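You operate a simulated robot arm through the tools that you are given. There is no shell and no other tool. Be economical: measure what you need, move in short steps, check, and stop when the job is done.

You are at the controls of a simulated robot arm. One attempt, no reset.

TASK
Take the play out of the hatch hinge with one shim.
Fine: free the hinge clamp, thin shim back to its rest, fit the shim as thick as the play then shown, clamp shut.

It is judged by the outcome, as a careful person would: the job done as asked, and still so three seconds after it is handed in. It fails if anything else is knocked over, pushed out of place, dropped, spilled or broken.

THE ROBOT
A 7-joint arm with a two-finger parallel gripper, fixed in place. Base frame: the origin is at the foot of the arm, x ahead of it, y to its left, z up; the work surface is at about z = 865. Units: mm, rad, N and s.
With the tool pointing down near the work surface it reaches from about 300 to 700 mm from the base axis. Its first joint turns from -1.152 to 1.152 rad. Payload 1.57 kg.
Tool frame: the origin (TCP) lies between the finger pads and is the grasp point; the fingertips stand 30 mm ahead of it; z points along the fingers, y is the line along which they close. Largest opening 110 mm; finger width 24, thickness 12; the body of the gripper, 48 by 112 mm, starts 78 mm behind the TCP.
Orientation is that of the tool frame in the base frame, as a unit quaternion [w, x, y, z]. With the fingers straight down and closing along the base's y, the tool's x points along the base's -x, its y along +y and its z along -z.

THE INTERFACE
- The arm moves only by the tool step_arm. Its arguments are lists of equal length, an entry for each row: "offset": the shift along the tool's x, y, z in mm, a list of three; "turn": the turn, a rotation vector about the tool's x, y, z in rad, a list of three; "claw": the opening, from 0 (shut) to 1 (fully open). In form: {"offset": [[dx, dy, dz], ...], "turn": [[wx, wy, wz], ...], "claw": [claw, ...]}. A call has 1 to 20 rows; each row shifts and turns the commanded pose from where the row before left it, along the tool's axes as they then stand. A row lasts 0.2 s, in which the tool goes at most 50 mm and 0.15 rad; a call with a longer step from one row to the next is refused whole, and so is a gripper value outside its range. Where a pose cannot be reached the arm comes as near as it can. A force on the tool above 90 N (or 10 N above the force at the start of the call, whichever is more), or a blocked arm, ends the call early, and 0.2 s more pass. The fingers move at their own pace (about 108 mm/s each) and stop on an object; they squeeze with about 21 N. The grip force told is the motor's: it shows also when the fingers shut on nothing. Time passes only in rows, and 0.2 s behind the last, so rows that do not move let the fingers close. The reply holds the time, the measured pose of the TCP, the force on the tool along the base axes, the opening and the grip force, in the units named above and with some noise, and new pictures: "views" is both (left out), scene, wrist or none.
- Cameras (640 x 400 px; columns grow to the right, rows downward): "scene" is fixed at [159, -386.2, 1401.7]; the picture's right is [0.84, -0.55, 0.00], its down [-0.32, -0.49, -0.82] and it looks along [0.45, 0.68, -0.58] (base axes); focal length 301 px, centre (320, 200). "wrist" rides on the gripper at [70, 16, -141] in the tool frame; the picture's right is [-0.23, 0.97, 0.00], its down [-0.86, -0.20, -0.48] and it looks along [-0.47, -0.11, 0.88] (tool axes); focal length 222 px, centre (320, 200). There is no depth. A picture from a camera that has moved, and an enlarged one, comes with that camera's place and axes in the base frame and with its lens.
- inspect(camera, box): a new picture of the part [left, top, right, bottom] of that camera's present view, enlarged. It takes no simulated time.
- sign_off(): hands the job in; it is judged then, once.

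Go step by step. Nothing tells you positions but the pictures and the camera data: compare them with the known pose of the tool, close in by small moves and look again before you grip or let go. The budget is 120 turns and 170 pictures, counting those below and the enlarged ones. Unless the task says otherwise, let go and move clear before handing in, and close with one line.

The tools are called by a JSON object that holds its "api" and its "payload". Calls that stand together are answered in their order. step_arm: Moves the arm, as the interface text tells. Its arguments: {"type":"object","properties":{"offset":{"type":"array","items":{"type":"array","items":{"type":"number"}}},"turn":{"type":"array","items":{"type":"array","items":{"type":"number"}}},"claw":{"type":"array","items":{"type":"number"}},"views":{"type":"string","enum":["both","scene","wrist","none"]}},"required":["offset","turn","claw"]} The other tools are called the same way: inspect (camera, box) takes an enlarged picture of a part of a camera's view; sign_off () hands the job in.

At the start:

```text
time: 0.0
position: [387.5, -50.8, 1235.1]
orientation: [0.0, 0.0, 1.0, 0.0]
force: [-0.8, 0.6, 0.8]
finger_gap: 110.2
gripper_force: 0.1
```

scene: 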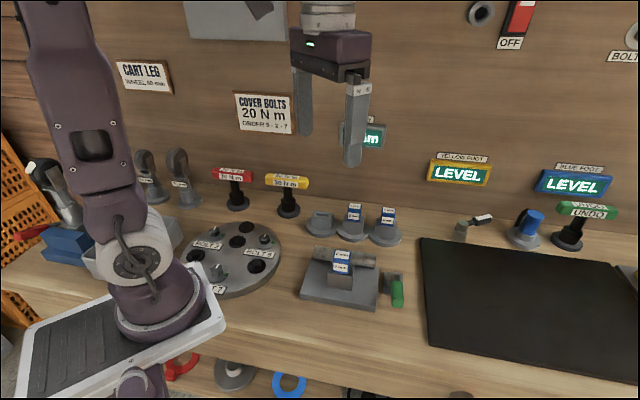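
wrist: 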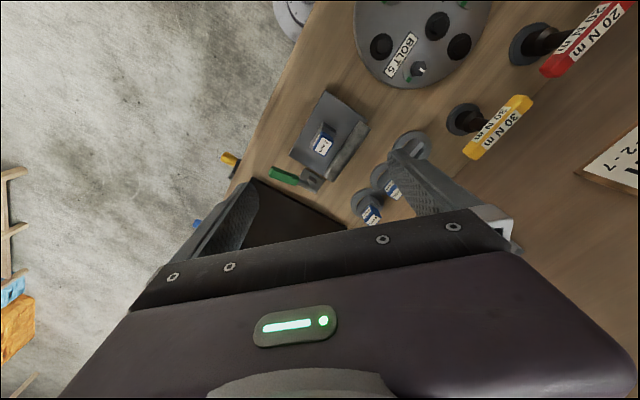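

I see the hinge fixture with a shim in it, a green-handled clamp at its side, and three rests behind (one empty). I'll look closer at these first.

{"api": "inspect", "payload": {"camera": "scene", "box": [290, 190, 420, 320]}}

{"api": "inspect", "payload": {"camera": "scene", "box": [320, 100, 420, 160]}}

{"api": "inspect", "payload": {"camera": "wrist", "box": [250, 80, 450, 240]}}

```text
3.08 times, centred on (355, 255) of scene
camera zoom: at [159.0, -386.2, 1401.7], right [0.84, -0.55, 0.0], down [-0.32, -0.49, -0.82], along [0.45, 0.68, -0.58], focal length 926 px, centre (212, 31)
```

zoom: 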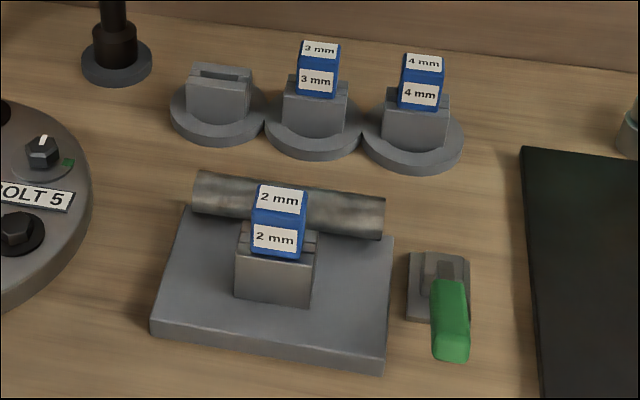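

```text
6.40 times, centred on (370, 130) of scene
camera zoom: at [159.0, -386.2, 1401.7], right [0.84, -0.55, 0.0], down [-0.32, -0.49, -0.82], along [0.45, 0.68, -0.58], focal length 1926 px, centre (0, 648)
```

zoom: 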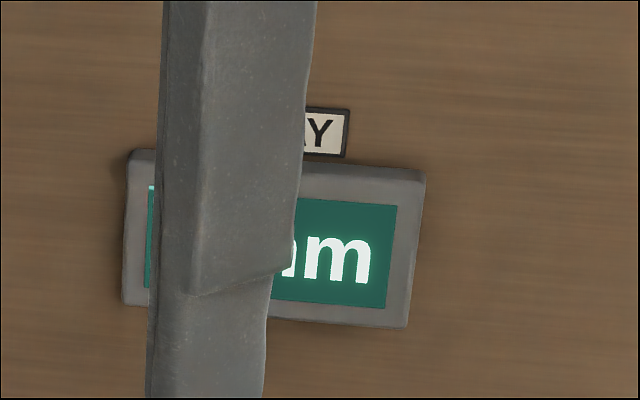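

```text
2.50 times, centred on (350, 160) of wrist
camera zoom: at [317.3, -34.3, 1377.3], right [0.23, 0.97, 0.0], down [0.86, -0.2, 0.48], along [0.47, -0.11, -0.88], focal length 555 px, centre (245, 300)
```

zoom: 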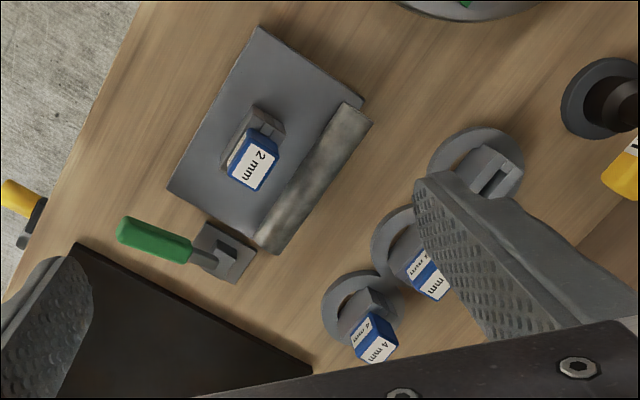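

The play readout is hidden behind a finger, and the clamp lever is near (510, -120). I'll move closer above it for a better view.

{"api": "step_arm", "payload": {"offset": [[-18, -14, 34], [-18, -14, 34], [-18, -14, 34], [-18, -14, 34], [0, 0, 0]], "turn": [[0, 0, 0], [0, 0, 0], [0, 0, 0], [0, 0, 0], [0, 0, 0]], "claw": [1, 1, 1, 1, 1]}}

```text
time: 1.2
position: [459.1, -106.5, 1100.0]
orientation: [0.0, 0.0, 1.0, 0.0]
force: [-0.1, 0.0, 0.3]
finger_gap: 110.0
gripper_force: 0.0
camera wrist: at [389.2, -90.6, 1241.0], right [0.23, 0.97, 0.0], down [0.86, -0.2, 0.48], along [0.47, -0.11, -0.88], focal length 222 px, centre (320, 200)
```

scene: 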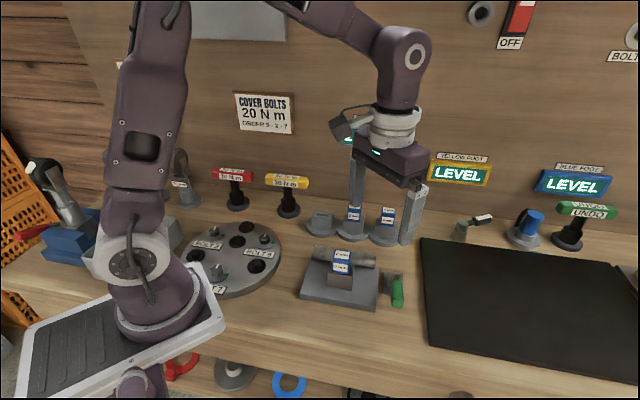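
wrist: 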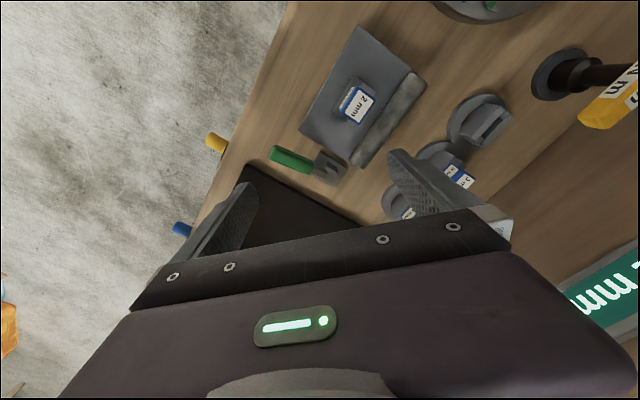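

{"api": "inspect", "payload": {"camera": "wrist", "box": [250, 20, 450, 220]}}

{"api": "inspect", "payload": {"camera": "scene", "box": [295, 235, 415, 315]}}

```text
2.00 times, centred on (350, 120) of wrist
camera zoom: at [389.2, -90.6, 1241.0], right [0.23, 0.97, 0.0], down [0.86, -0.2, 0.48], along [0.47, -0.11, -0.88], focal length 444 px, centre (260, 360)
```

zoom: 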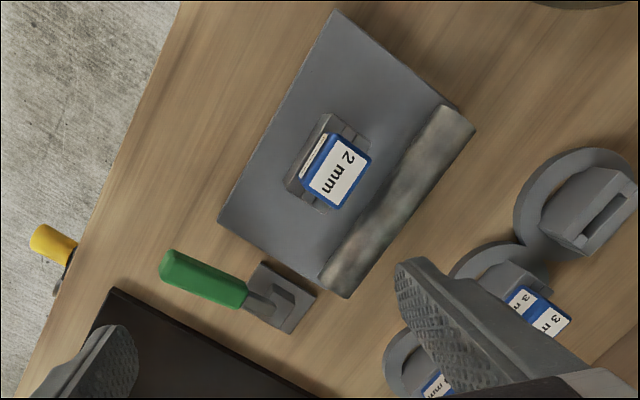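

```text
5.00 times, centred on (355, 275) of scene
camera zoom: at [159.0, -386.2, 1401.7], right [0.84, -0.55, 0.0], down [-0.32, -0.49, -0.82], along [0.45, 0.68, -0.58], focal length 1504 px, centre (145, -175)
```

zoom: 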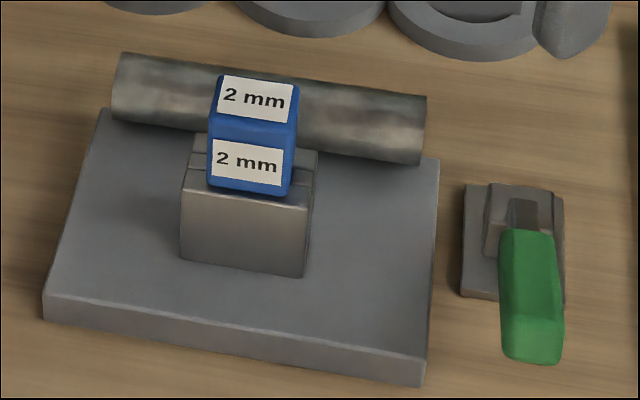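

The lever handle runs from about (515,-135,897) to its tip at (473,-178,914), and the fixture is yawed about -45°. I'll turn the tool to match and hover over the handle.

{"api": "step_arm", "payload": {"offset": [[0, 0, 0], [0, 0, 0], [0, 0, 0], [0, 0, 0], [0, 0, 0], [0, 0, 0], [7, -20, 27], [7, -20, 27], [6, -20, 26], [0, 0, 0]], "turn": [[0, 0, -0.131], [0, 0, -0.131], [0, 0, -0.131], [0, 0, -0.131], [0, 0, -0.131], [0, 0, -0.13], [0, 0, 0], [0, 0, 0], [0, 0, 0], [0, 0, 0]], "claw": [1, 1, 1, 1, 1, 1, 0.7, 0.6, 0.5, 0.5]}}

```text
time: 3.4
position: [489.0, -161.9, 1020.3]
orientation: [0.0, -0.384, 0.923, 0.0]
force: [-0.5, -0.3, 0.8]
finger_gap: 55.0
gripper_force: 0.1
camera wrist: at [426.3, -200.5, 1161.7], right [-0.53, 0.85, 0.0], down [0.75, 0.46, 0.48], along [0.41, 0.25, -0.88], focal length 222 px, centre (320, 200)
```

scene: 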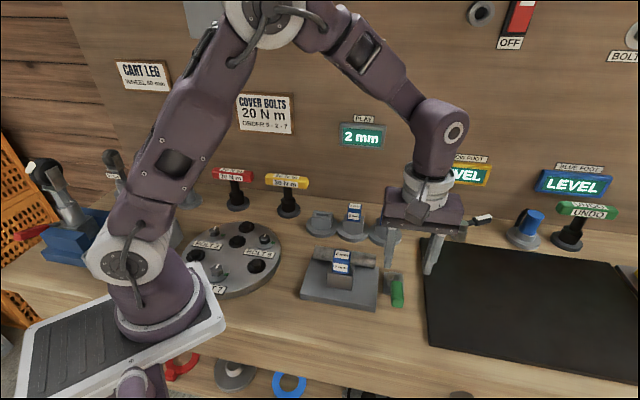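
wrist: 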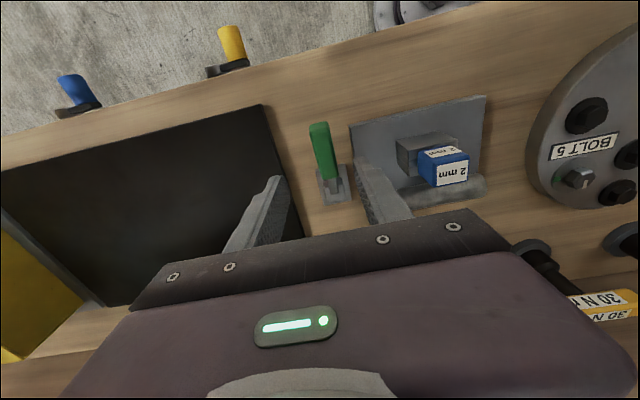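

{"api": "inspect", "payload": {"camera": "wrist", "box": [280, 90, 500, 230]}}

```text
2.86 times, centred on (390, 160) of wrist
camera zoom: at [426.3, -200.5, 1161.7], right [-0.53, 0.85, 0.0], down [0.75, 0.46, 0.48], along [0.41, 0.25, -0.88], focal length 635 px, centre (120, 314)
```

zoom: 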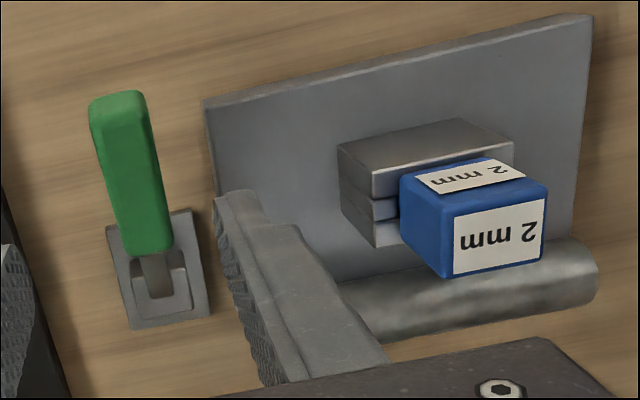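

Handle is centred between the fingers. I'll lower with a narrow opening, then check.

{"api": "step_arm", "payload": {"offset": [[0, 0, 0], [0, 0, 35], [0, 0, 35], [0, 0, 26], [0, 0, 0]], "turn": [[0, 0, 0], [0, 0, 0], [0, 0, 0], [0, 0, 0], [0, 0, 0]], "claw": [0.38, 0.38, 0.38, 0.38, 0.38]}}

{"api": "inspect", "payload": {"camera": "scene", "box": [340, 210, 460, 320]}}

```text
time: 4.6
position: [487.9, -163.0, 925.1]
orientation: [0.001, -0.383, 0.924, 0.0]
force: [-0.3, 1.7, 0.6]
finger_gap: 41.8
gripper_force: 0.1
camera wrist: at [425.6, -200.7, 1065.1], right [-0.53, 0.85, 0.0], down [0.75, 0.46, 0.48], along [0.41, 0.25, -0.88], focal length 222 px, centre (320, 200)
```

scene: 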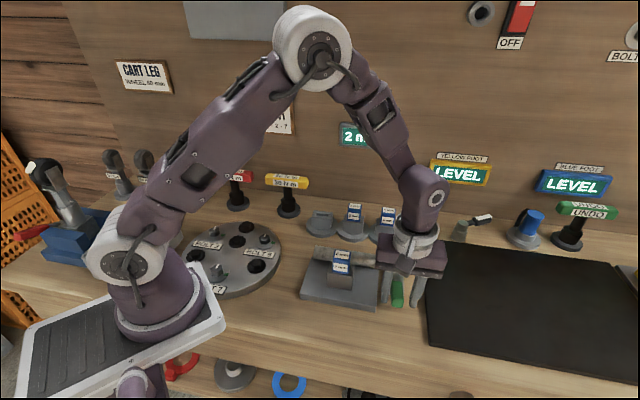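
wrist: 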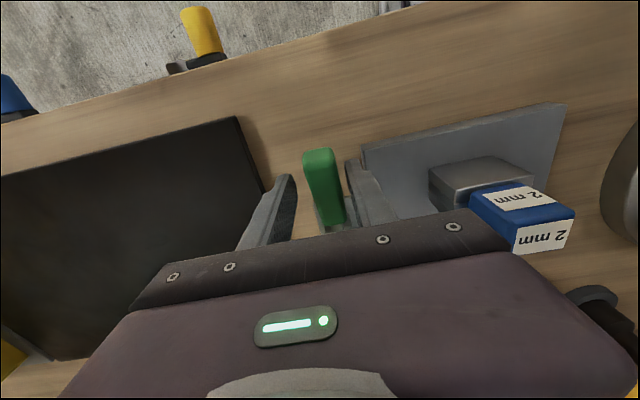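

```text
3.64 times, centred on (400, 265) of scene
camera zoom: at [159.0, -386.2, 1401.7], right [0.84, -0.55, 0.0], down [-0.32, -0.49, -0.82], along [0.45, 0.68, -0.58], focal length 1094 px, centre (29, -36)
```

zoom: 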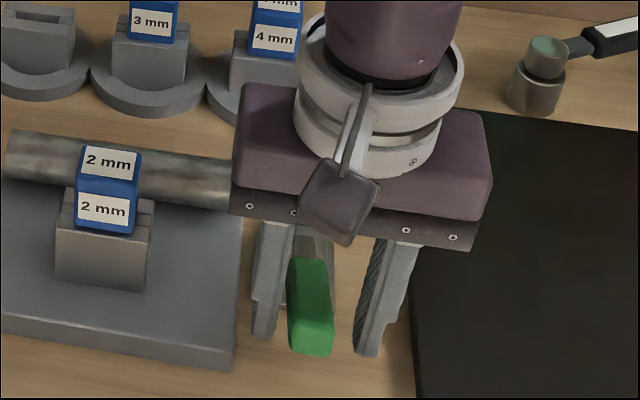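

Handle is between the fingers, slightly to the plate side. I'll shift 3 mm and close.

{"api": "step_arm", "payload": {"offset": [[0, 2, 2], [0, 0, 0], [0, 0, 0], [0, 0, 0]], "turn": [[0, 0, 0], [0, 0, 0], [0, 0, 0], [0, 0, 0]], "claw": [0.3, 0.1, 0.0, 0.0]}}

```text
time: 5.6
position: [483.8, -158.0, 922.6]
orientation: [-0.002, -0.383, 0.924, 0.002]
force: [-23.7, 25.3, 3.7]
finger_gap: 21.4
gripper_force: 34.9
camera wrist: at [423.3, -197.8, 1063.1], right [-0.53, 0.85, 0.01], down [0.75, 0.46, 0.48], along [0.4, 0.26, -0.88], focal length 222 px, centre (320, 200)
```

scene: 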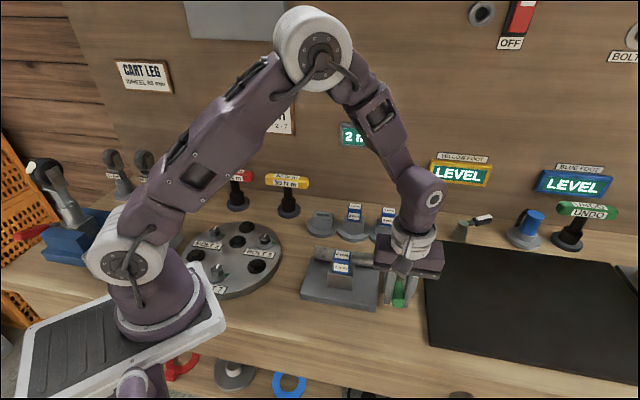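
wrist: 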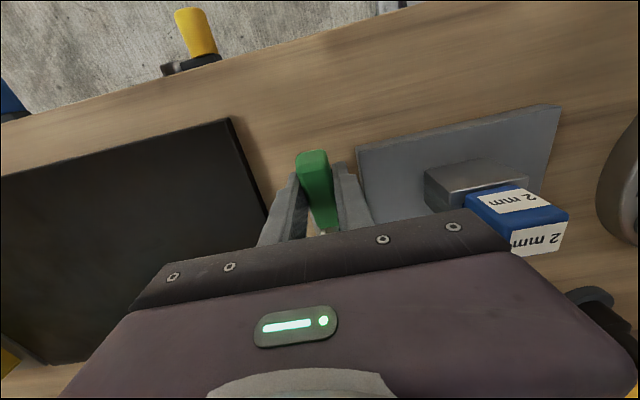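

The handle sits a bit more toward +tool-y; I'll relieve the sideways load by shifting there, then try a small lift.

{"api": "step_arm", "payload": {"offset": [[0, 4, 0], [0, 0, 0], [0, 0, -4], [0, 0, -4]], "turn": [[0, 0, 0], [0, 0, 0], [0, 0, 0], [0, 0, 0]], "claw": [0, 0, 0, 0], "views": "wrist"}}

```text
time: 6.6
position: [484.8, -157.8, 929.3]
orientation: [0.001, -0.383, 0.924, -0.001]
force: [7.3, 7.7, -18.7]
finger_gap: 21.9
gripper_force: 34.4
camera wrist: at [423.2, -196.3, 1071.2], right [-0.53, 0.85, 0.0], down [0.74, 0.46, 0.48], along [0.41, 0.25, -0.88], focal length 222 px, centre (320, 200)
```

wrist: 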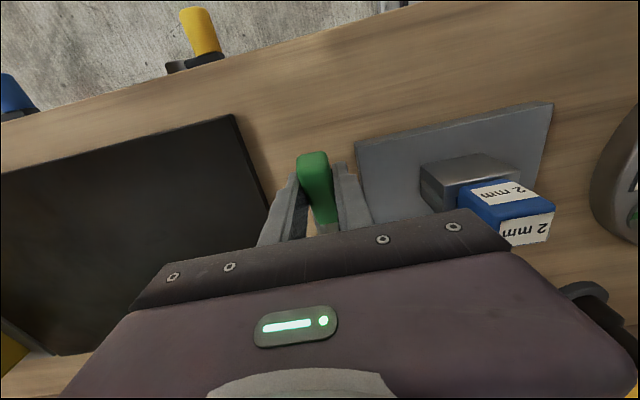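

It lifts with a modest spring load, so the lever hinges upward. Continuing along the arc toward the pivot.

{"api": "step_arm", "payload": {"offset": [[-4.8, 0, -10.3], [-6.5, 0, -9.3], [-8, 0, -8], [0, 0, 0]], "turn": [[0, 0, 0], [0, 0, 0], [0, 0, 0], [0, 0, 0]], "claw": [0, 0, 0, 0]}}

{"api": "inspect", "payload": {"camera": "scene", "box": [330, 200, 460, 320]}}

```text
time: 7.6
position: [496.7, -146.0, 958.1]
orientation: [-0.001, -0.382, 0.924, -0.001]
force: [-16.9, -11.2, 4.9]
finger_gap: 21.8
gripper_force: 35.3
camera wrist: at [435.3, -184.4, 1100.0], right [-0.53, 0.85, 0.0], down [0.75, 0.46, 0.48], along [0.41, 0.25, -0.88], focal length 222 px, centre (320, 200)
```

scene: 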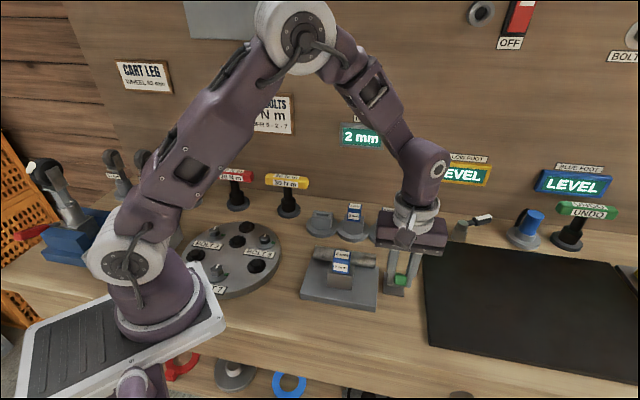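
wrist: 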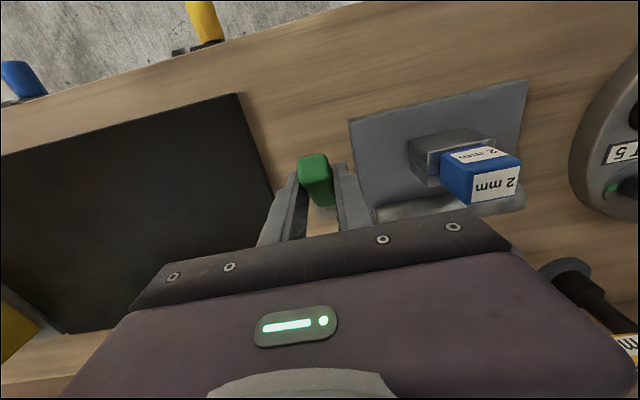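

```text
3.33 times, centred on (395, 260) of scene
camera zoom: at [158.4, -386.5, 1401.7], right [0.84, -0.55, 0.0], down [-0.32, -0.49, -0.82], along [0.45, 0.68, -0.58], focal length 1003 px, centre (70, 0)
```

zoom: 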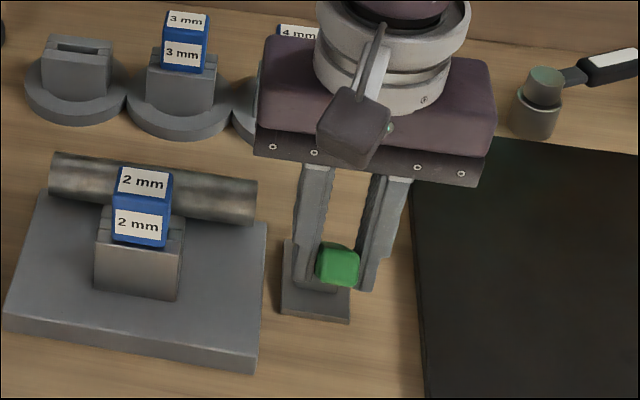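

{"api": "step_arm", "payload": {"offset": [[-7, 0, -8], [-9, 0, -6], [-10, 0, -4], [0, 0, 0]], "turn": [[0, 0, 0], [0, 0, 0], [0, 0, 0], [0, 0, 0]], "claw": [0, 0, 0, 0], "views": "scene"}}

{"api": "inspect", "payload": {"camera": "scene", "box": [330, 200, 460, 320]}}

```text
time: 8.6
position: [517.1, -126.2, 977.5]
orientation: [0.0, -0.384, 0.924, 0.0]
force: [-10.1, -6.0, -0.5]
finger_gap: 21.9
gripper_force: 35.3
```

scene: 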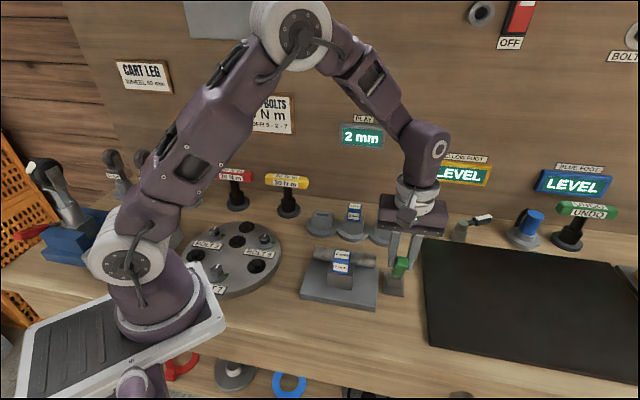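

```text
3.33 times, centred on (395, 260) of scene
camera zoom: at [158.7, -386.3, 1401.7], right [0.84, -0.55, 0.0], down [-0.32, -0.49, -0.82], along [0.45, 0.68, -0.58], focal length 1003 px, centre (70, 0)
```

zoom: 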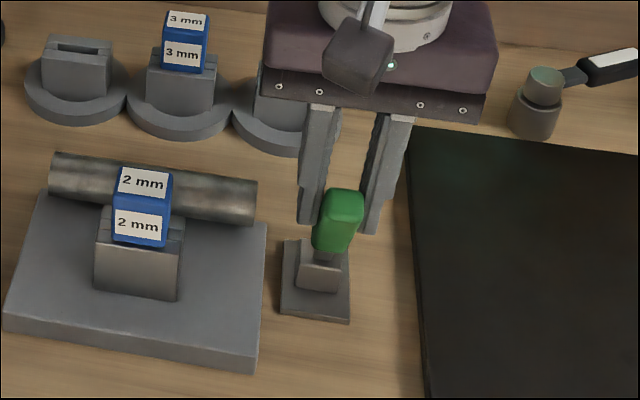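

{"api": "step_arm", "payload": {"offset": [[-10, 0, -2], [-10, 0, -1], [-10, 0, 1], [0, 0, 0]], "turn": [[0, 0, 0], [0, 0, 0], [0, 0, 0], [0, 0, 0]], "claw": [0, 0, 0, 0], "views": "scene"}}

{"api": "inspect", "payload": {"camera": "scene", "box": [330, 200, 460, 320]}}

```text
time: 9.6
position: [538.4, -105.3, 978.2]
orientation: [0.001, -0.383, 0.924, 0.0]
force: [-4.3, -10.3, 12.6]
finger_gap: 21.8
gripper_force: 35.4
```

scene: 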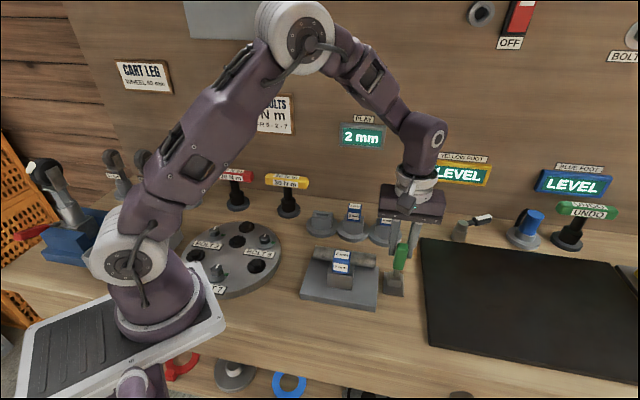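

```text
3.33 times, centred on (395, 260) of scene
camera zoom: at [158.7, -386.4, 1401.7], right [0.84, -0.55, 0.0], down [-0.32, -0.49, -0.82], along [0.45, 0.68, -0.58], focal length 1003 px, centre (70, 0)
```

zoom: 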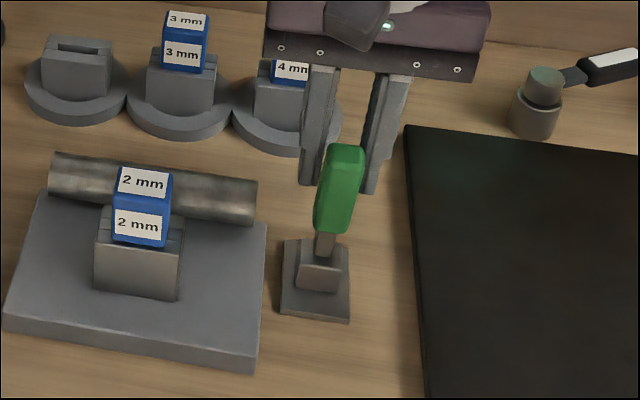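

{"api": "step_arm", "payload": {"offset": [[-7, 0, 2], [-7, 0, 3], [-7, 0, 4], [0, 0, 0]], "turn": [[0, 0, 0], [0, 0, 0], [0, 0, 0], [0, 0, 0]], "claw": [0, 0, 0, 0]}}

{"api": "inspect", "payload": {"camera": "scene", "box": [330, 200, 460, 320]}}

```text
time: 10.6
position: [552.2, -89.6, 968.2]
orientation: [0.001, -0.383, 0.924, 0.001]
force: [-0.2, -0.9, -0.5]
finger_gap: 0.1
gripper_force: 21.3
camera wrist: at [490.3, -127.7, 1109.2], right [-0.53, 0.85, 0.0], down [0.75, 0.46, 0.48], along [0.41, 0.25, -0.88], focal length 222 px, centre (320, 200)
```

scene: 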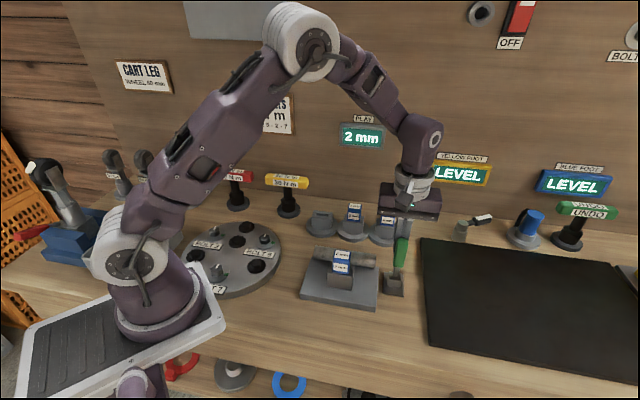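
wrist: 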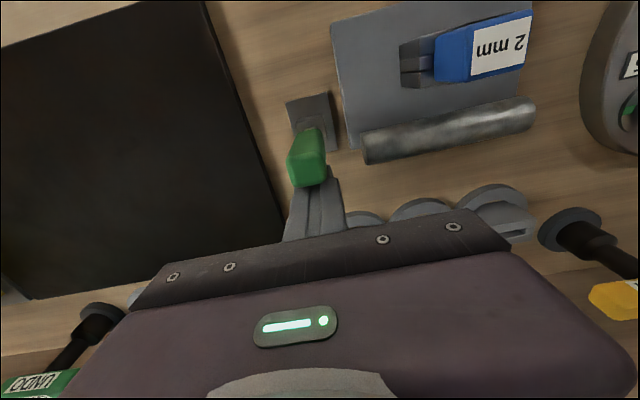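

```text
3.33 times, centred on (395, 260) of scene
camera zoom: at [159.0, -386.2, 1401.7], right [0.84, -0.55, 0.0], down [-0.32, -0.49, -0.82], along [0.45, 0.68, -0.58], focal length 1003 px, centre (70, 0)
```

zoom: 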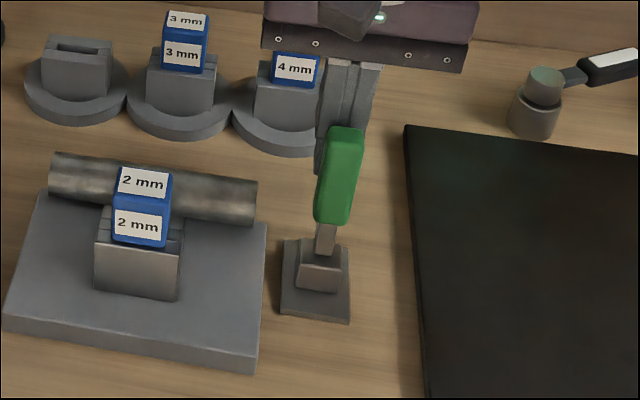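

The lever reached its stop and stands upright, the clamp is free. I'll rise and move over the 2 mm shim at about (427,-58).

{"api": "step_arm", "payload": {"offset": [[0, 0, -40], [0, 0, -40], [0, 0, -35], [16, 28, 0], [16, 28, 0], [17, 28, 0], [17, 27, 0], [0, 0, 0]], "turn": [[0, 0, 0], [0, 0, 0], [0, 0, 0], [0, 0, 0], [0, 0, 0], [0, 0, 0], [0, 0, 0], [0, 0, 0]], "claw": [0, 0, 0, 0.2, 0.4, 0.55, 0.55, 0.55]}}

{"api": "inspect", "payload": {"camera": "wrist", "box": [220, 60, 440, 240]}}

{"api": "inspect", "payload": {"camera": "scene", "box": [290, 110, 430, 310]}}

```text
time: 12.4
position: [427.2, -58.7, 1083.8]
orientation: [0.0, -0.382, 0.924, -0.001]
force: [-0.9, -1.0, -0.2]
finger_gap: 60.3
gripper_force: 0.0
camera wrist: at [365.0, -96.7, 1225.0], right [-0.53, 0.85, 0.0], down [0.75, 0.46, 0.48], along [0.41, 0.25, -0.88], focal length 222 px, centre (320, 200)
```

scene: 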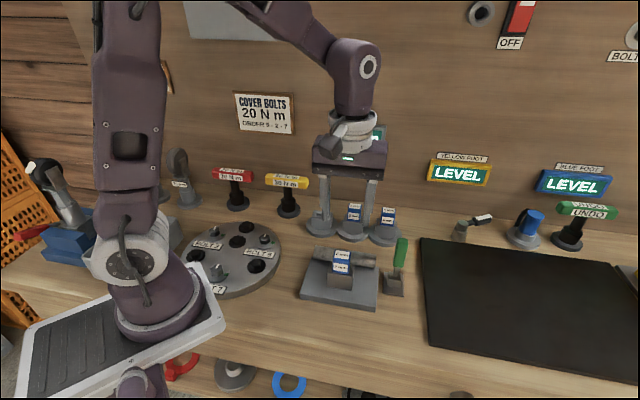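
wrist: 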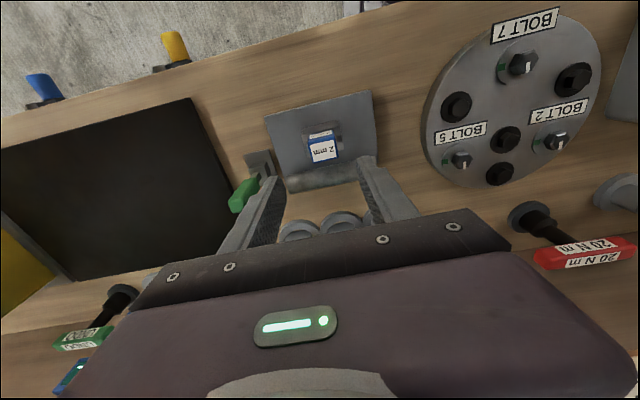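

```text
2.22 times, centred on (330, 150) of wrist
camera zoom: at [365.0, -96.7, 1225.0], right [-0.53, 0.85, 0.0], down [0.75, 0.46, 0.48], along [0.41, 0.25, -0.88], focal length 494 px, centre (298, 311)
```

zoom: 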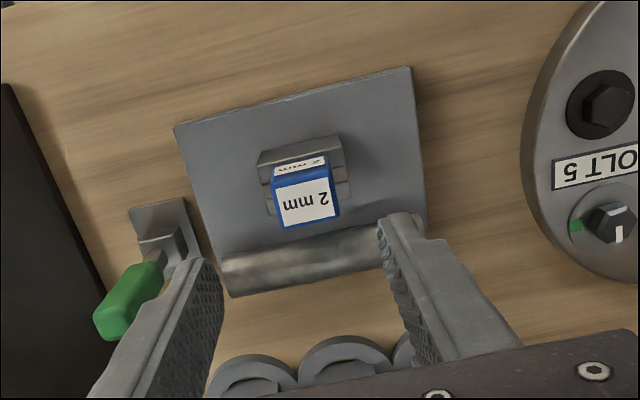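

```text
2.00 times, centred on (360, 210) of scene
camera zoom: at [158.9, -386.2, 1401.7], right [0.84, -0.55, 0.0], down [-0.32, -0.49, -0.82], along [0.45, 0.68, -0.58], focal length 602 px, centre (240, 180)
```

zoom: 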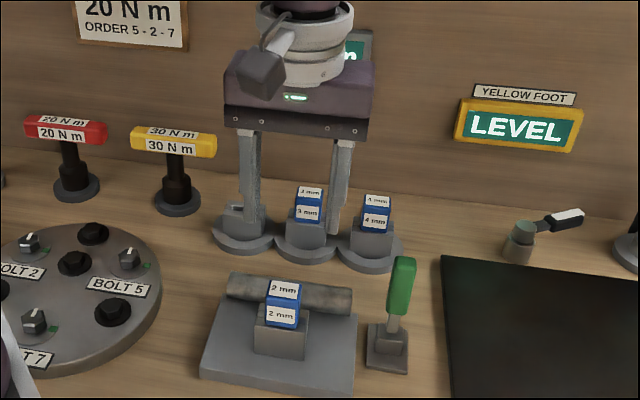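

I see the open clamp and the shim squarely aligned with the tool, centre about (430,-53), top near z=960. I'll shift onto it and descend partway.

{"api": "step_arm", "payload": {"offset": [[-6, 3, 30], [0, 0, 35], [0, 0, 20], [0, 0, 0]], "turn": [[0, 0, 0], [0, 0, 0], [0, 0, 0], [0, 0, 0]], "claw": [0.55, 0.55, 0.55, 0.55], "views": "none"}}

{"api": "inspect", "payload": {"camera": "wrist", "box": [240, 80, 420, 240]}}

{"api": "inspect", "payload": {"camera": "scene", "box": [290, 190, 420, 310]}}

```text
time: 13.4
position: [430.2, -52.8, 999.0]
orientation: [0.001, -0.383, 0.924, 0.0]
force: [-1.5, 0.8, 0.3]
finger_gap: 60.4
gripper_force: 0.1
```

```text
2.50 times, centred on (330, 160) of wrist
camera zoom: at [367.1, -91.1, 1139.7], right [-0.53, 0.85, 0.0], down [0.75, 0.46, 0.48], along [0.41, 0.25, -0.88], focal length 555 px, centre (295, 300)
```

zoom: 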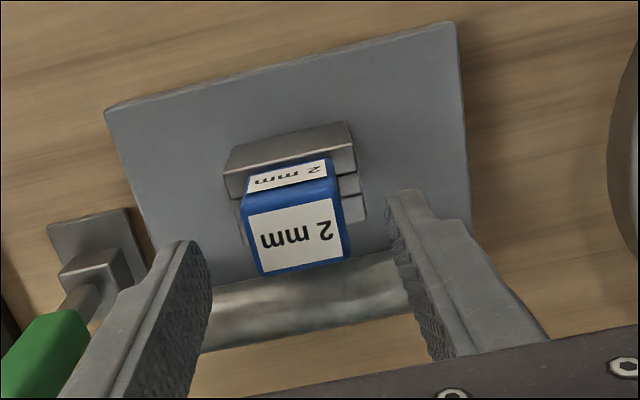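

```text
3.33 times, centred on (355, 250) of scene
camera zoom: at [159.0, -386.2, 1401.7], right [0.84, -0.55, 0.0], down [-0.32, -0.49, -0.82], along [0.45, 0.68, -0.58], focal length 1003 px, centre (203, 33)
```

zoom: 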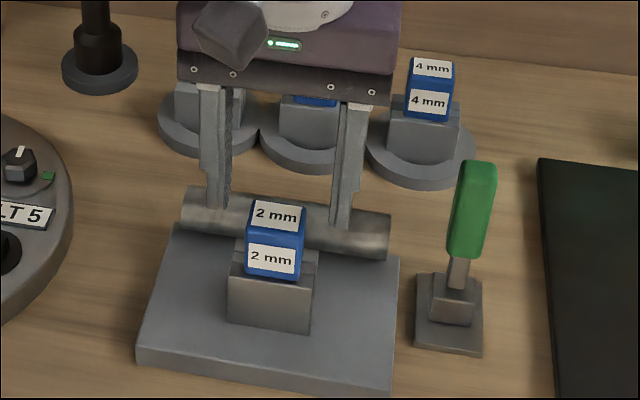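

{"api": "step_arm", "payload": {"offset": [[0, 0, 22], [0, 0, 20], [0, 0, 0]], "turn": [[0, 0, 0], [0, 0, 0], [0, 0, 0]], "claw": [0.5, 0.5, 0.5], "views": "none"}}

{"api": "inspect", "payload": {"camera": "wrist", "box": [240, 80, 420, 240]}}

{"api": "inspect", "payload": {"camera": "scene", "box": [290, 190, 420, 310]}}

```text
time: 14.2
position: [429.6, -52.3, 956.9]
orientation: [0.0, -0.382, 0.924, 0.0]
force: [-1.3, 1.5, 0.0]
finger_gap: 55.2
gripper_force: 0.1
```

```text
2.50 times, centred on (330, 160) of wrist
camera zoom: at [367.6, -90.8, 1097.5], right [-0.53, 0.85, 0.0], down [0.75, 0.46, 0.48], along [0.41, 0.25, -0.88], focal length 555 px, centre (295, 300)
```

zoom: 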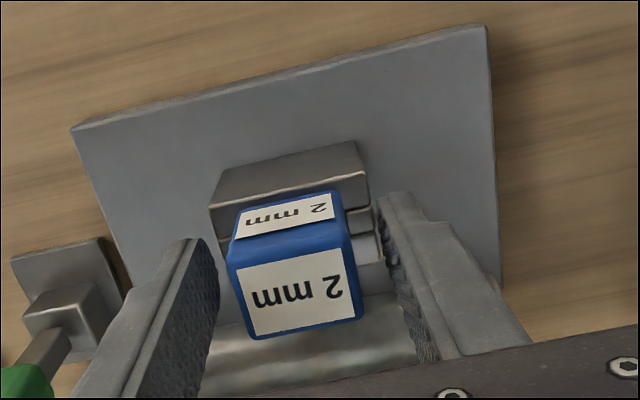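

```text
3.33 times, centred on (355, 250) of scene
camera zoom: at [159.0, -386.2, 1401.7], right [0.84, -0.55, 0.0], down [-0.32, -0.49, -0.82], along [0.45, 0.68, -0.58], focal length 1003 px, centre (203, 33)
```

zoom: 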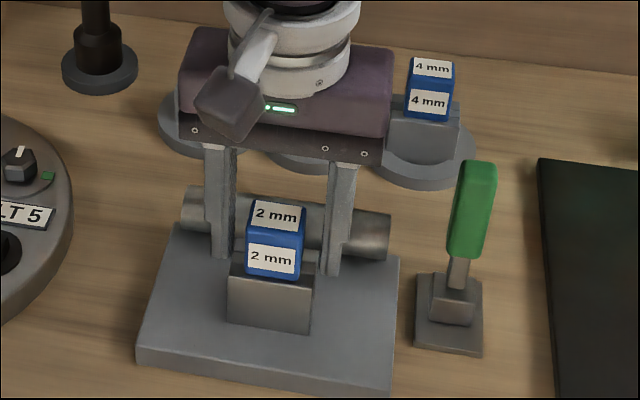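

Shim grip is centred between the pads. Closing.

{"api": "step_arm", "payload": {"offset": [[0, 0, 3], [0, 0, 0], [0, 0, 0], [0, 0, 0]], "turn": [[0, 0, 0], [0, 0, 0], [0, 0, 0], [0, 0, 0]], "claw": [0.4, 0.1, 0, 0], "views": "none"}}

```text
time: 15.2
position: [429.5, -51.8, 955.3]
orientation: [0.002, -0.383, 0.924, -0.001]
force: [-1.6, 10.8, 80.2]
finger_gap: 33.8
gripper_force: 20.9
```

The fingertips press on the block a little (80 N upward), so I'll ease up, lifting gently.

{"api": "step_arm", "payload": {"offset": [[0, 0, -1.5], [0, 0, -1.5], [0, 0, 0]], "turn": [[0, 0, 0], [0, 0, 0], [0, 0, 0]], "claw": [0, 0, 0]}}

{"api": "inspect", "payload": {"camera": "wrist", "box": [240, 80, 420, 240]}}

{"api": "inspect", "payload": {"camera": "scene", "box": [290, 190, 420, 310]}}

```text
time: 16.0
position: [428.0, -52.9, 955.5]
orientation: [-0.003, -0.382, 0.924, 0.001]
force: [0.4, 0.5, 0.6]
finger_gap: 33.4
gripper_force: 21.7
camera wrist: at [366.6, -90.8, 1096.9], right [-0.53, 0.85, 0.0], down [0.75, 0.46, 0.47], along [0.4, 0.25, -0.88], focal length 222 px, centre (320, 200)
```

scene: 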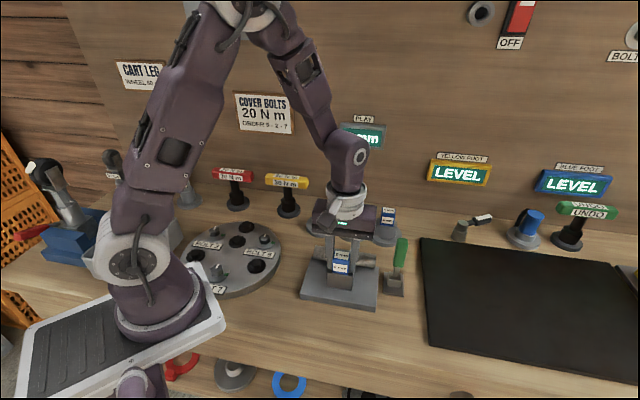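
wrist: 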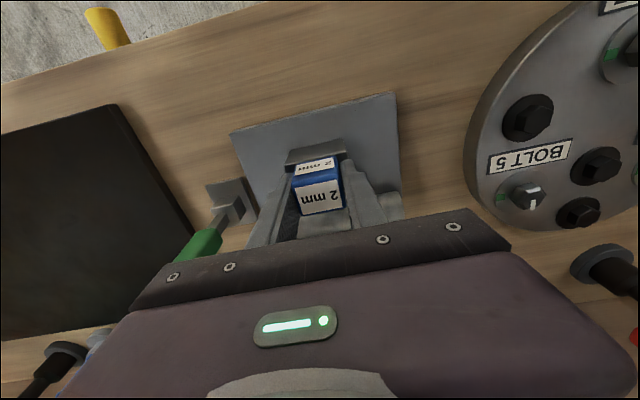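

```text
2.50 times, centred on (330, 160) of wrist
camera zoom: at [366.6, -90.8, 1096.9], right [-0.53, 0.85, 0.0], down [0.75, 0.46, 0.47], along [0.4, 0.25, -0.88], focal length 555 px, centre (295, 300)
```

zoom: 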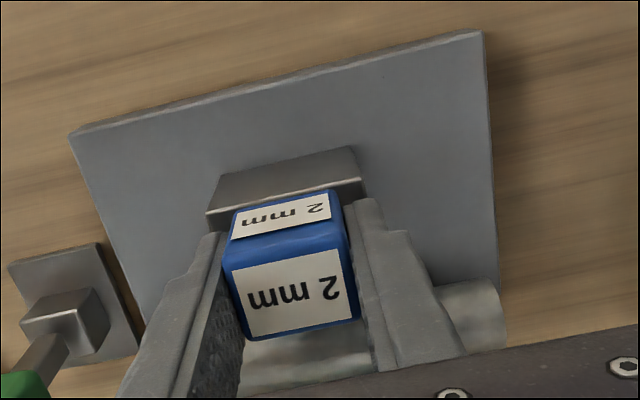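

```text
3.33 times, centred on (355, 250) of scene
camera zoom: at [158.9, -386.2, 1401.7], right [0.84, -0.55, 0.0], down [-0.32, -0.49, -0.82], along [0.45, 0.68, -0.58], focal length 1003 px, centre (203, 33)
```

zoom: 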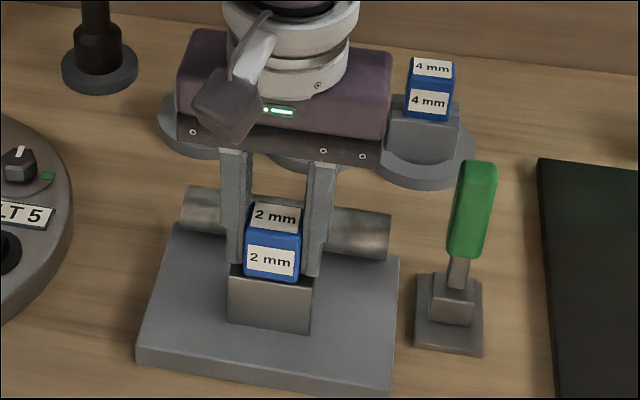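

Force is clear now and the shim is gripped. Lifting it straight out in small steps.

{"api": "step_arm", "payload": {"offset": [[0, 0, -10], [0, 0, -15], [0, 0, -20], [0, 0, -30], [0, 0, -30], [0, 0, 0]], "turn": [[0, 0, 0], [0, 0, 0], [0, 0, 0], [0, 0, 0], [0, 0, 0], [0, 0, 0]], "claw": [0, 0, 0, 0, 0, 0]}}

{"api": "inspect", "payload": {"camera": "wrist", "box": [220, 60, 420, 260]}}

{"api": "inspect", "payload": {"camera": "scene", "box": [290, 110, 430, 310]}}

```text
time: 17.4
position: [429.8, -52.6, 1063.2]
orientation: [-0.001, -0.383, 0.924, 0.0]
force: [0.2, 0.3, -0.6]
finger_gap: 33.4
gripper_force: 21.1
camera wrist: at [367.7, -90.9, 1203.8], right [-0.53, 0.85, 0.0], down [0.75, 0.46, 0.48], along [0.41, 0.25, -0.88], focal length 222 px, centre (320, 200)
```

scene: 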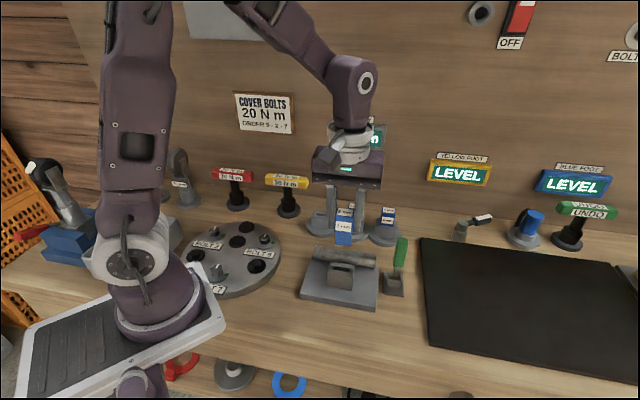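
wrist: 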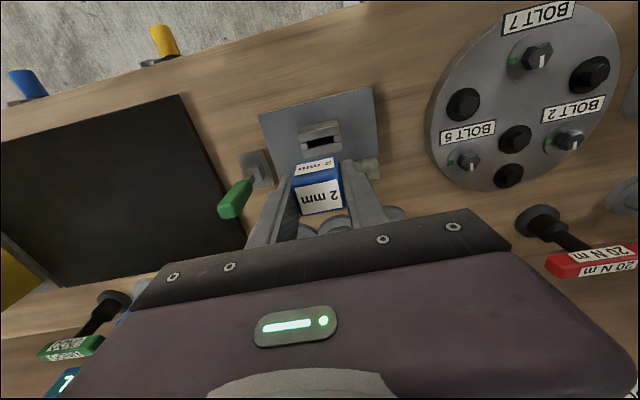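

```text
2.00 times, centred on (320, 160) of wrist
camera zoom: at [367.7, -90.9, 1203.8], right [-0.53, 0.85, 0.0], down [0.75, 0.46, 0.48], along [0.41, 0.25, -0.88], focal length 444 px, centre (320, 280)
```

zoom: 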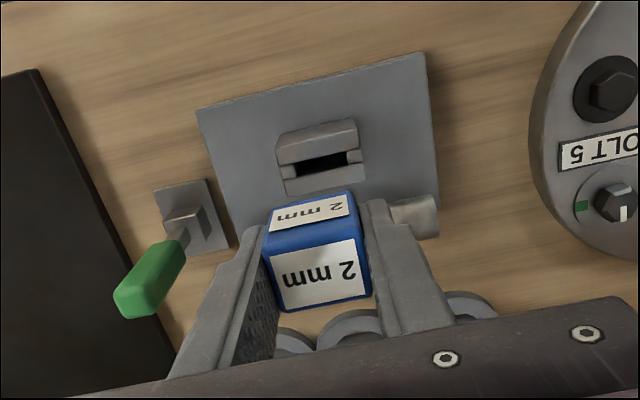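

```text
2.00 times, centred on (360, 210) of scene
camera zoom: at [159.0, -386.2, 1401.7], right [0.84, -0.55, 0.0], down [-0.32, -0.49, -0.82], along [0.45, 0.68, -0.58], focal length 602 px, centre (240, 180)
```

zoom: 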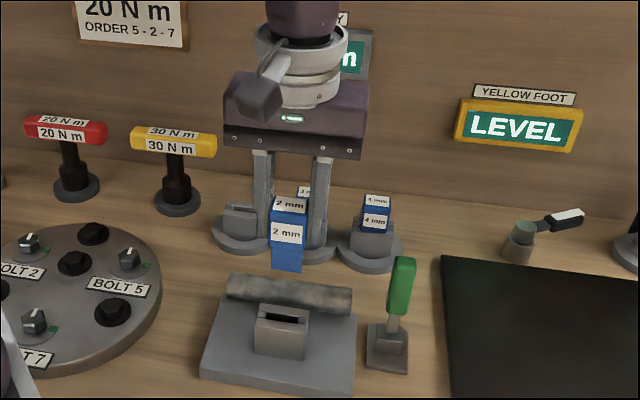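

Shim is out with the slot visible. Next, hover over the empty left rest at about (508,138).

{"api": "step_arm", "payload": {"offset": [[-35, 15, 0], [-35, 15, 0], [-35, 15, 0], [-35, 15, 0], [-30, 15, 0], [0, 0, 0]], "turn": [[0, 0, 0], [0, 0, 0], [0, 0, 0], [0, 0, 0], [0, 0, 0], [0, 0, 0]], "claw": [0, 0, 0, 0, 0, 0]}}

{"api": "inspect", "payload": {"camera": "wrist", "box": [220, 60, 420, 220]}}

{"api": "inspect", "payload": {"camera": "scene", "box": [290, 100, 430, 260]}}

```text
time: 18.8
position: [497.0, 120.1, 1060.6]
orientation: [0.001, -0.382, 0.924, 0.0]
force: [0.1, -0.5, -0.8]
finger_gap: 33.5
gripper_force: 21.1
camera wrist: at [434.8, 83.2, 1202.3], right [-0.53, 0.85, 0.0], down [0.75, 0.46, 0.48], along [0.41, 0.25, -0.88], focal length 222 px, centre (320, 200)
```

scene: 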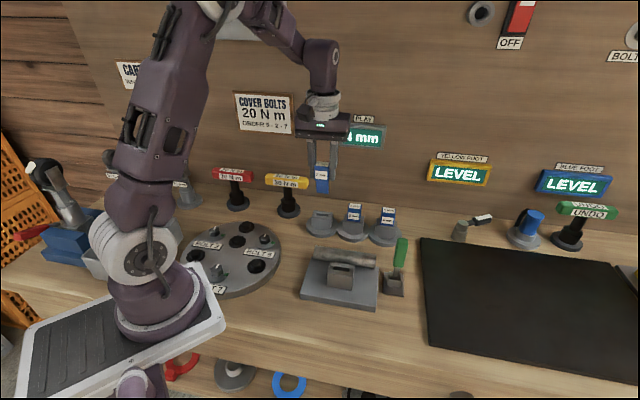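
wrist: 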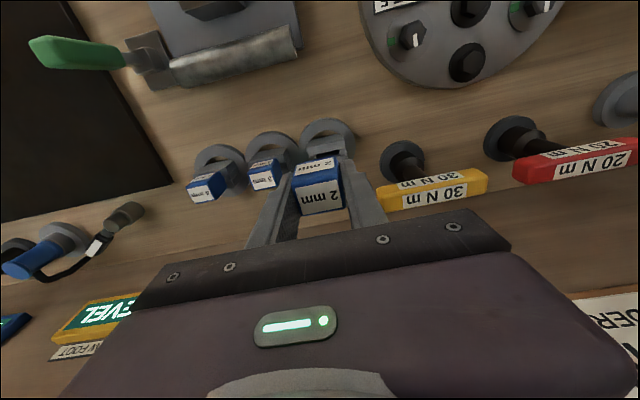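

```text
2.50 times, centred on (320, 140) of wrist
camera zoom: at [434.8, 83.2, 1202.3], right [-0.53, 0.85, 0.0], down [0.75, 0.46, 0.48], along [0.41, 0.25, -0.88], focal length 555 px, centre (320, 350)
```

zoom: 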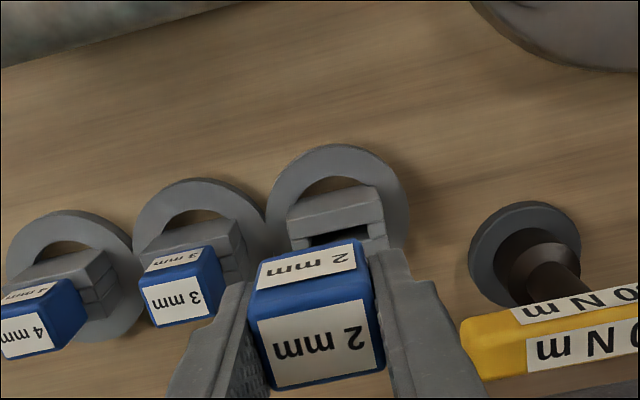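

```text
2.50 times, centred on (360, 180) of scene
camera zoom: at [159.0, -386.2, 1401.7], right [0.84, -0.55, 0.0], down [-0.32, -0.49, -0.82], along [0.45, 0.68, -0.58], focal length 752 px, centre (220, 250)
```

zoom: 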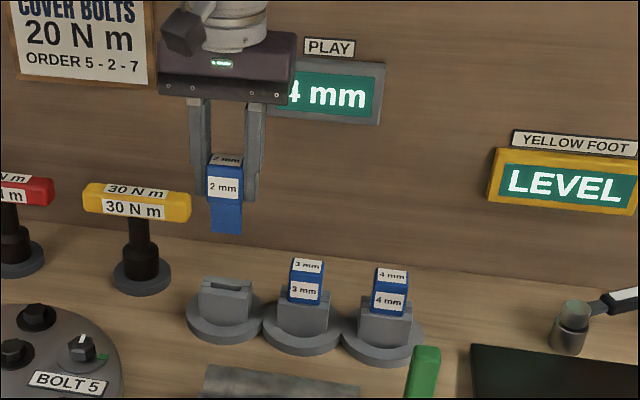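

The play shows 4 mm now. The rest slot is near (508,139) with its top about 13 mm lower than the hinge's; I'll hover at the same relative height as before to compare images directly.

{"api": "step_arm", "payload": {"offset": [[-12, 2.5, 5], [-11, 2.8, 5], [0, 0, 0]], "turn": [[0, 0, 0], [0, 0, 0], [0, 0, 0]], "claw": [0, 0, 0], "views": "none"}}

{"api": "inspect", "payload": {"camera": "wrist", "box": [220, 60, 420, 260]}}

{"api": "inspect", "payload": {"camera": "scene", "box": [290, 100, 430, 260]}}

```text
time: 19.6
position: [509.4, 141.6, 1051.7]
orientation: [0.0, -0.382, 0.924, 0.001]
force: [0.2, -0.3, 0.4]
finger_gap: 33.5
gripper_force: 21.0
```

```text
2.00 times, centred on (320, 160) of wrist
camera zoom: at [447.6, 102.9, 1192.3], right [-0.53, 0.85, 0.0], down [0.75, 0.46, 0.48], along [0.41, 0.25, -0.88], focal length 444 px, centre (320, 280)
```

zoom: 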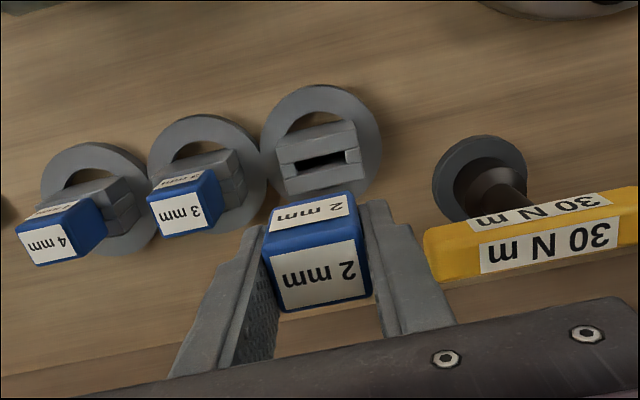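

```text
2.50 times, centred on (360, 180) of scene
camera zoom: at [159.0, -386.2, 1401.7], right [0.84, -0.55, 0.0], down [-0.32, -0.49, -0.82], along [0.45, 0.68, -0.58], focal length 752 px, centre (220, 250)
```

zoom: 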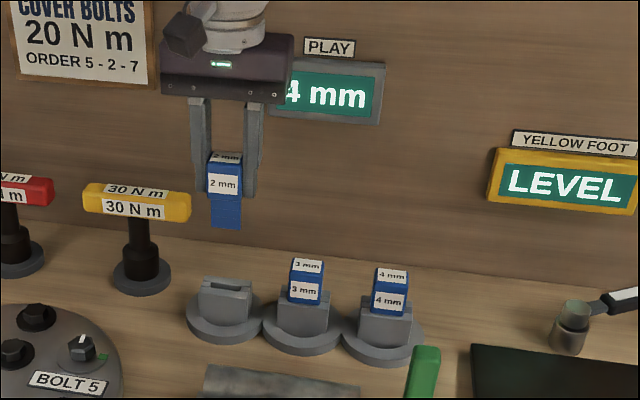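

Image matches the hinge hover except about 2 mm sideways. I'll correct that and lower until the blade is just above the slot.

{"api": "step_arm", "payload": {"offset": [[0.4, -2, 20], [0, 0, 25], [0, 0, 18], [0, 0, 0]], "turn": [[0, 0, 0], [0, 0, 0], [0, 0, 0], [0, 0, 0]], "claw": [0, 0, 0, 0], "views": "none"}}

{"api": "inspect", "payload": {"camera": "wrist", "box": [260, 80, 380, 200]}}

{"api": "inspect", "payload": {"camera": "scene", "box": [290, 150, 370, 250]}}

```text
time: 20.6
position: [511.1, 139.9, 988.7]
orientation: [0.0, -0.383, 0.924, 0.001]
force: [0.2, 0.0, -1.0]
finger_gap: 33.6
gripper_force: 20.6
```

```text
3.33 times, centred on (320, 140) of wrist
camera zoom: at [448.0, 101.5, 1129.4], right [-0.53, 0.85, 0.0], down [0.75, 0.46, 0.48], along [0.41, 0.25, -0.88], focal length 740 px, centre (320, 400)
```

zoom: 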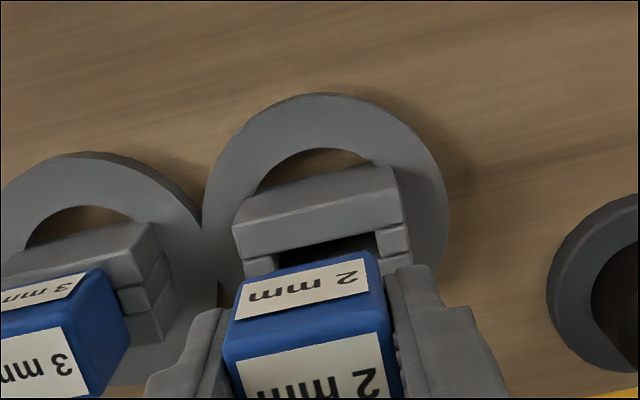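

```text
4.00 times, centred on (330, 200) of scene
camera zoom: at [159.0, -386.2, 1401.7], right [0.84, -0.55, 0.0], down [-0.32, -0.49, -0.82], along [0.45, 0.68, -0.58], focal length 1204 px, centre (280, 200)
```

zoom: 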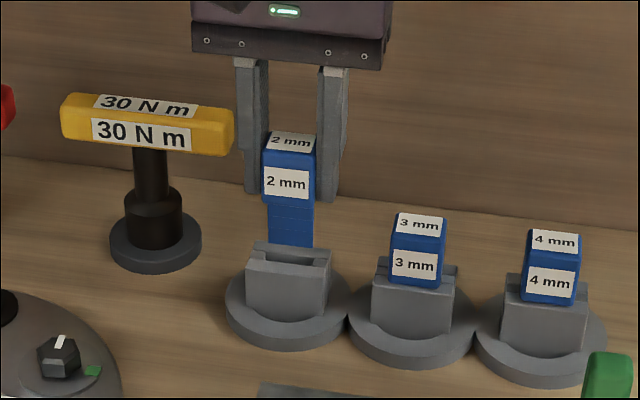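

Blade bottom is right over the slot with about 1 mm sideways error. Lowering slowly into the rest.

{"api": "step_arm", "payload": {"offset": [[0, -1, 8], [0, 0, 8], [0, 0, 6], [0, 0, 0]], "turn": [[0, 0, 0], [0, 0, 0], [0, 0, 0], [0, 0, 0]], "claw": [0, 0, 0, 0], "views": "none"}}

{"api": "inspect", "payload": {"camera": "scene", "box": [290, 180, 370, 250]}}

```text
time: 21.6
position: [509.8, 140.8, 966.5]
orientation: [0.001, -0.383, 0.924, 0.0]
force: [-5.1, 7.6, 1.0]
finger_gap: 33.8
gripper_force: 21.4
```

```text
5.71 times, centred on (330, 215) of scene
camera zoom: at [158.8, -386.0, 1401.8], right [0.84, -0.55, 0.0], down [-0.32, -0.49, -0.82], along [0.45, 0.68, -0.58], focal length 1719 px, centre (263, 114)
```

zoom: 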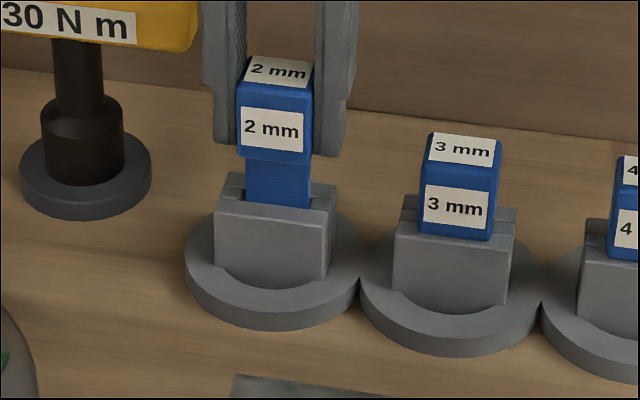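

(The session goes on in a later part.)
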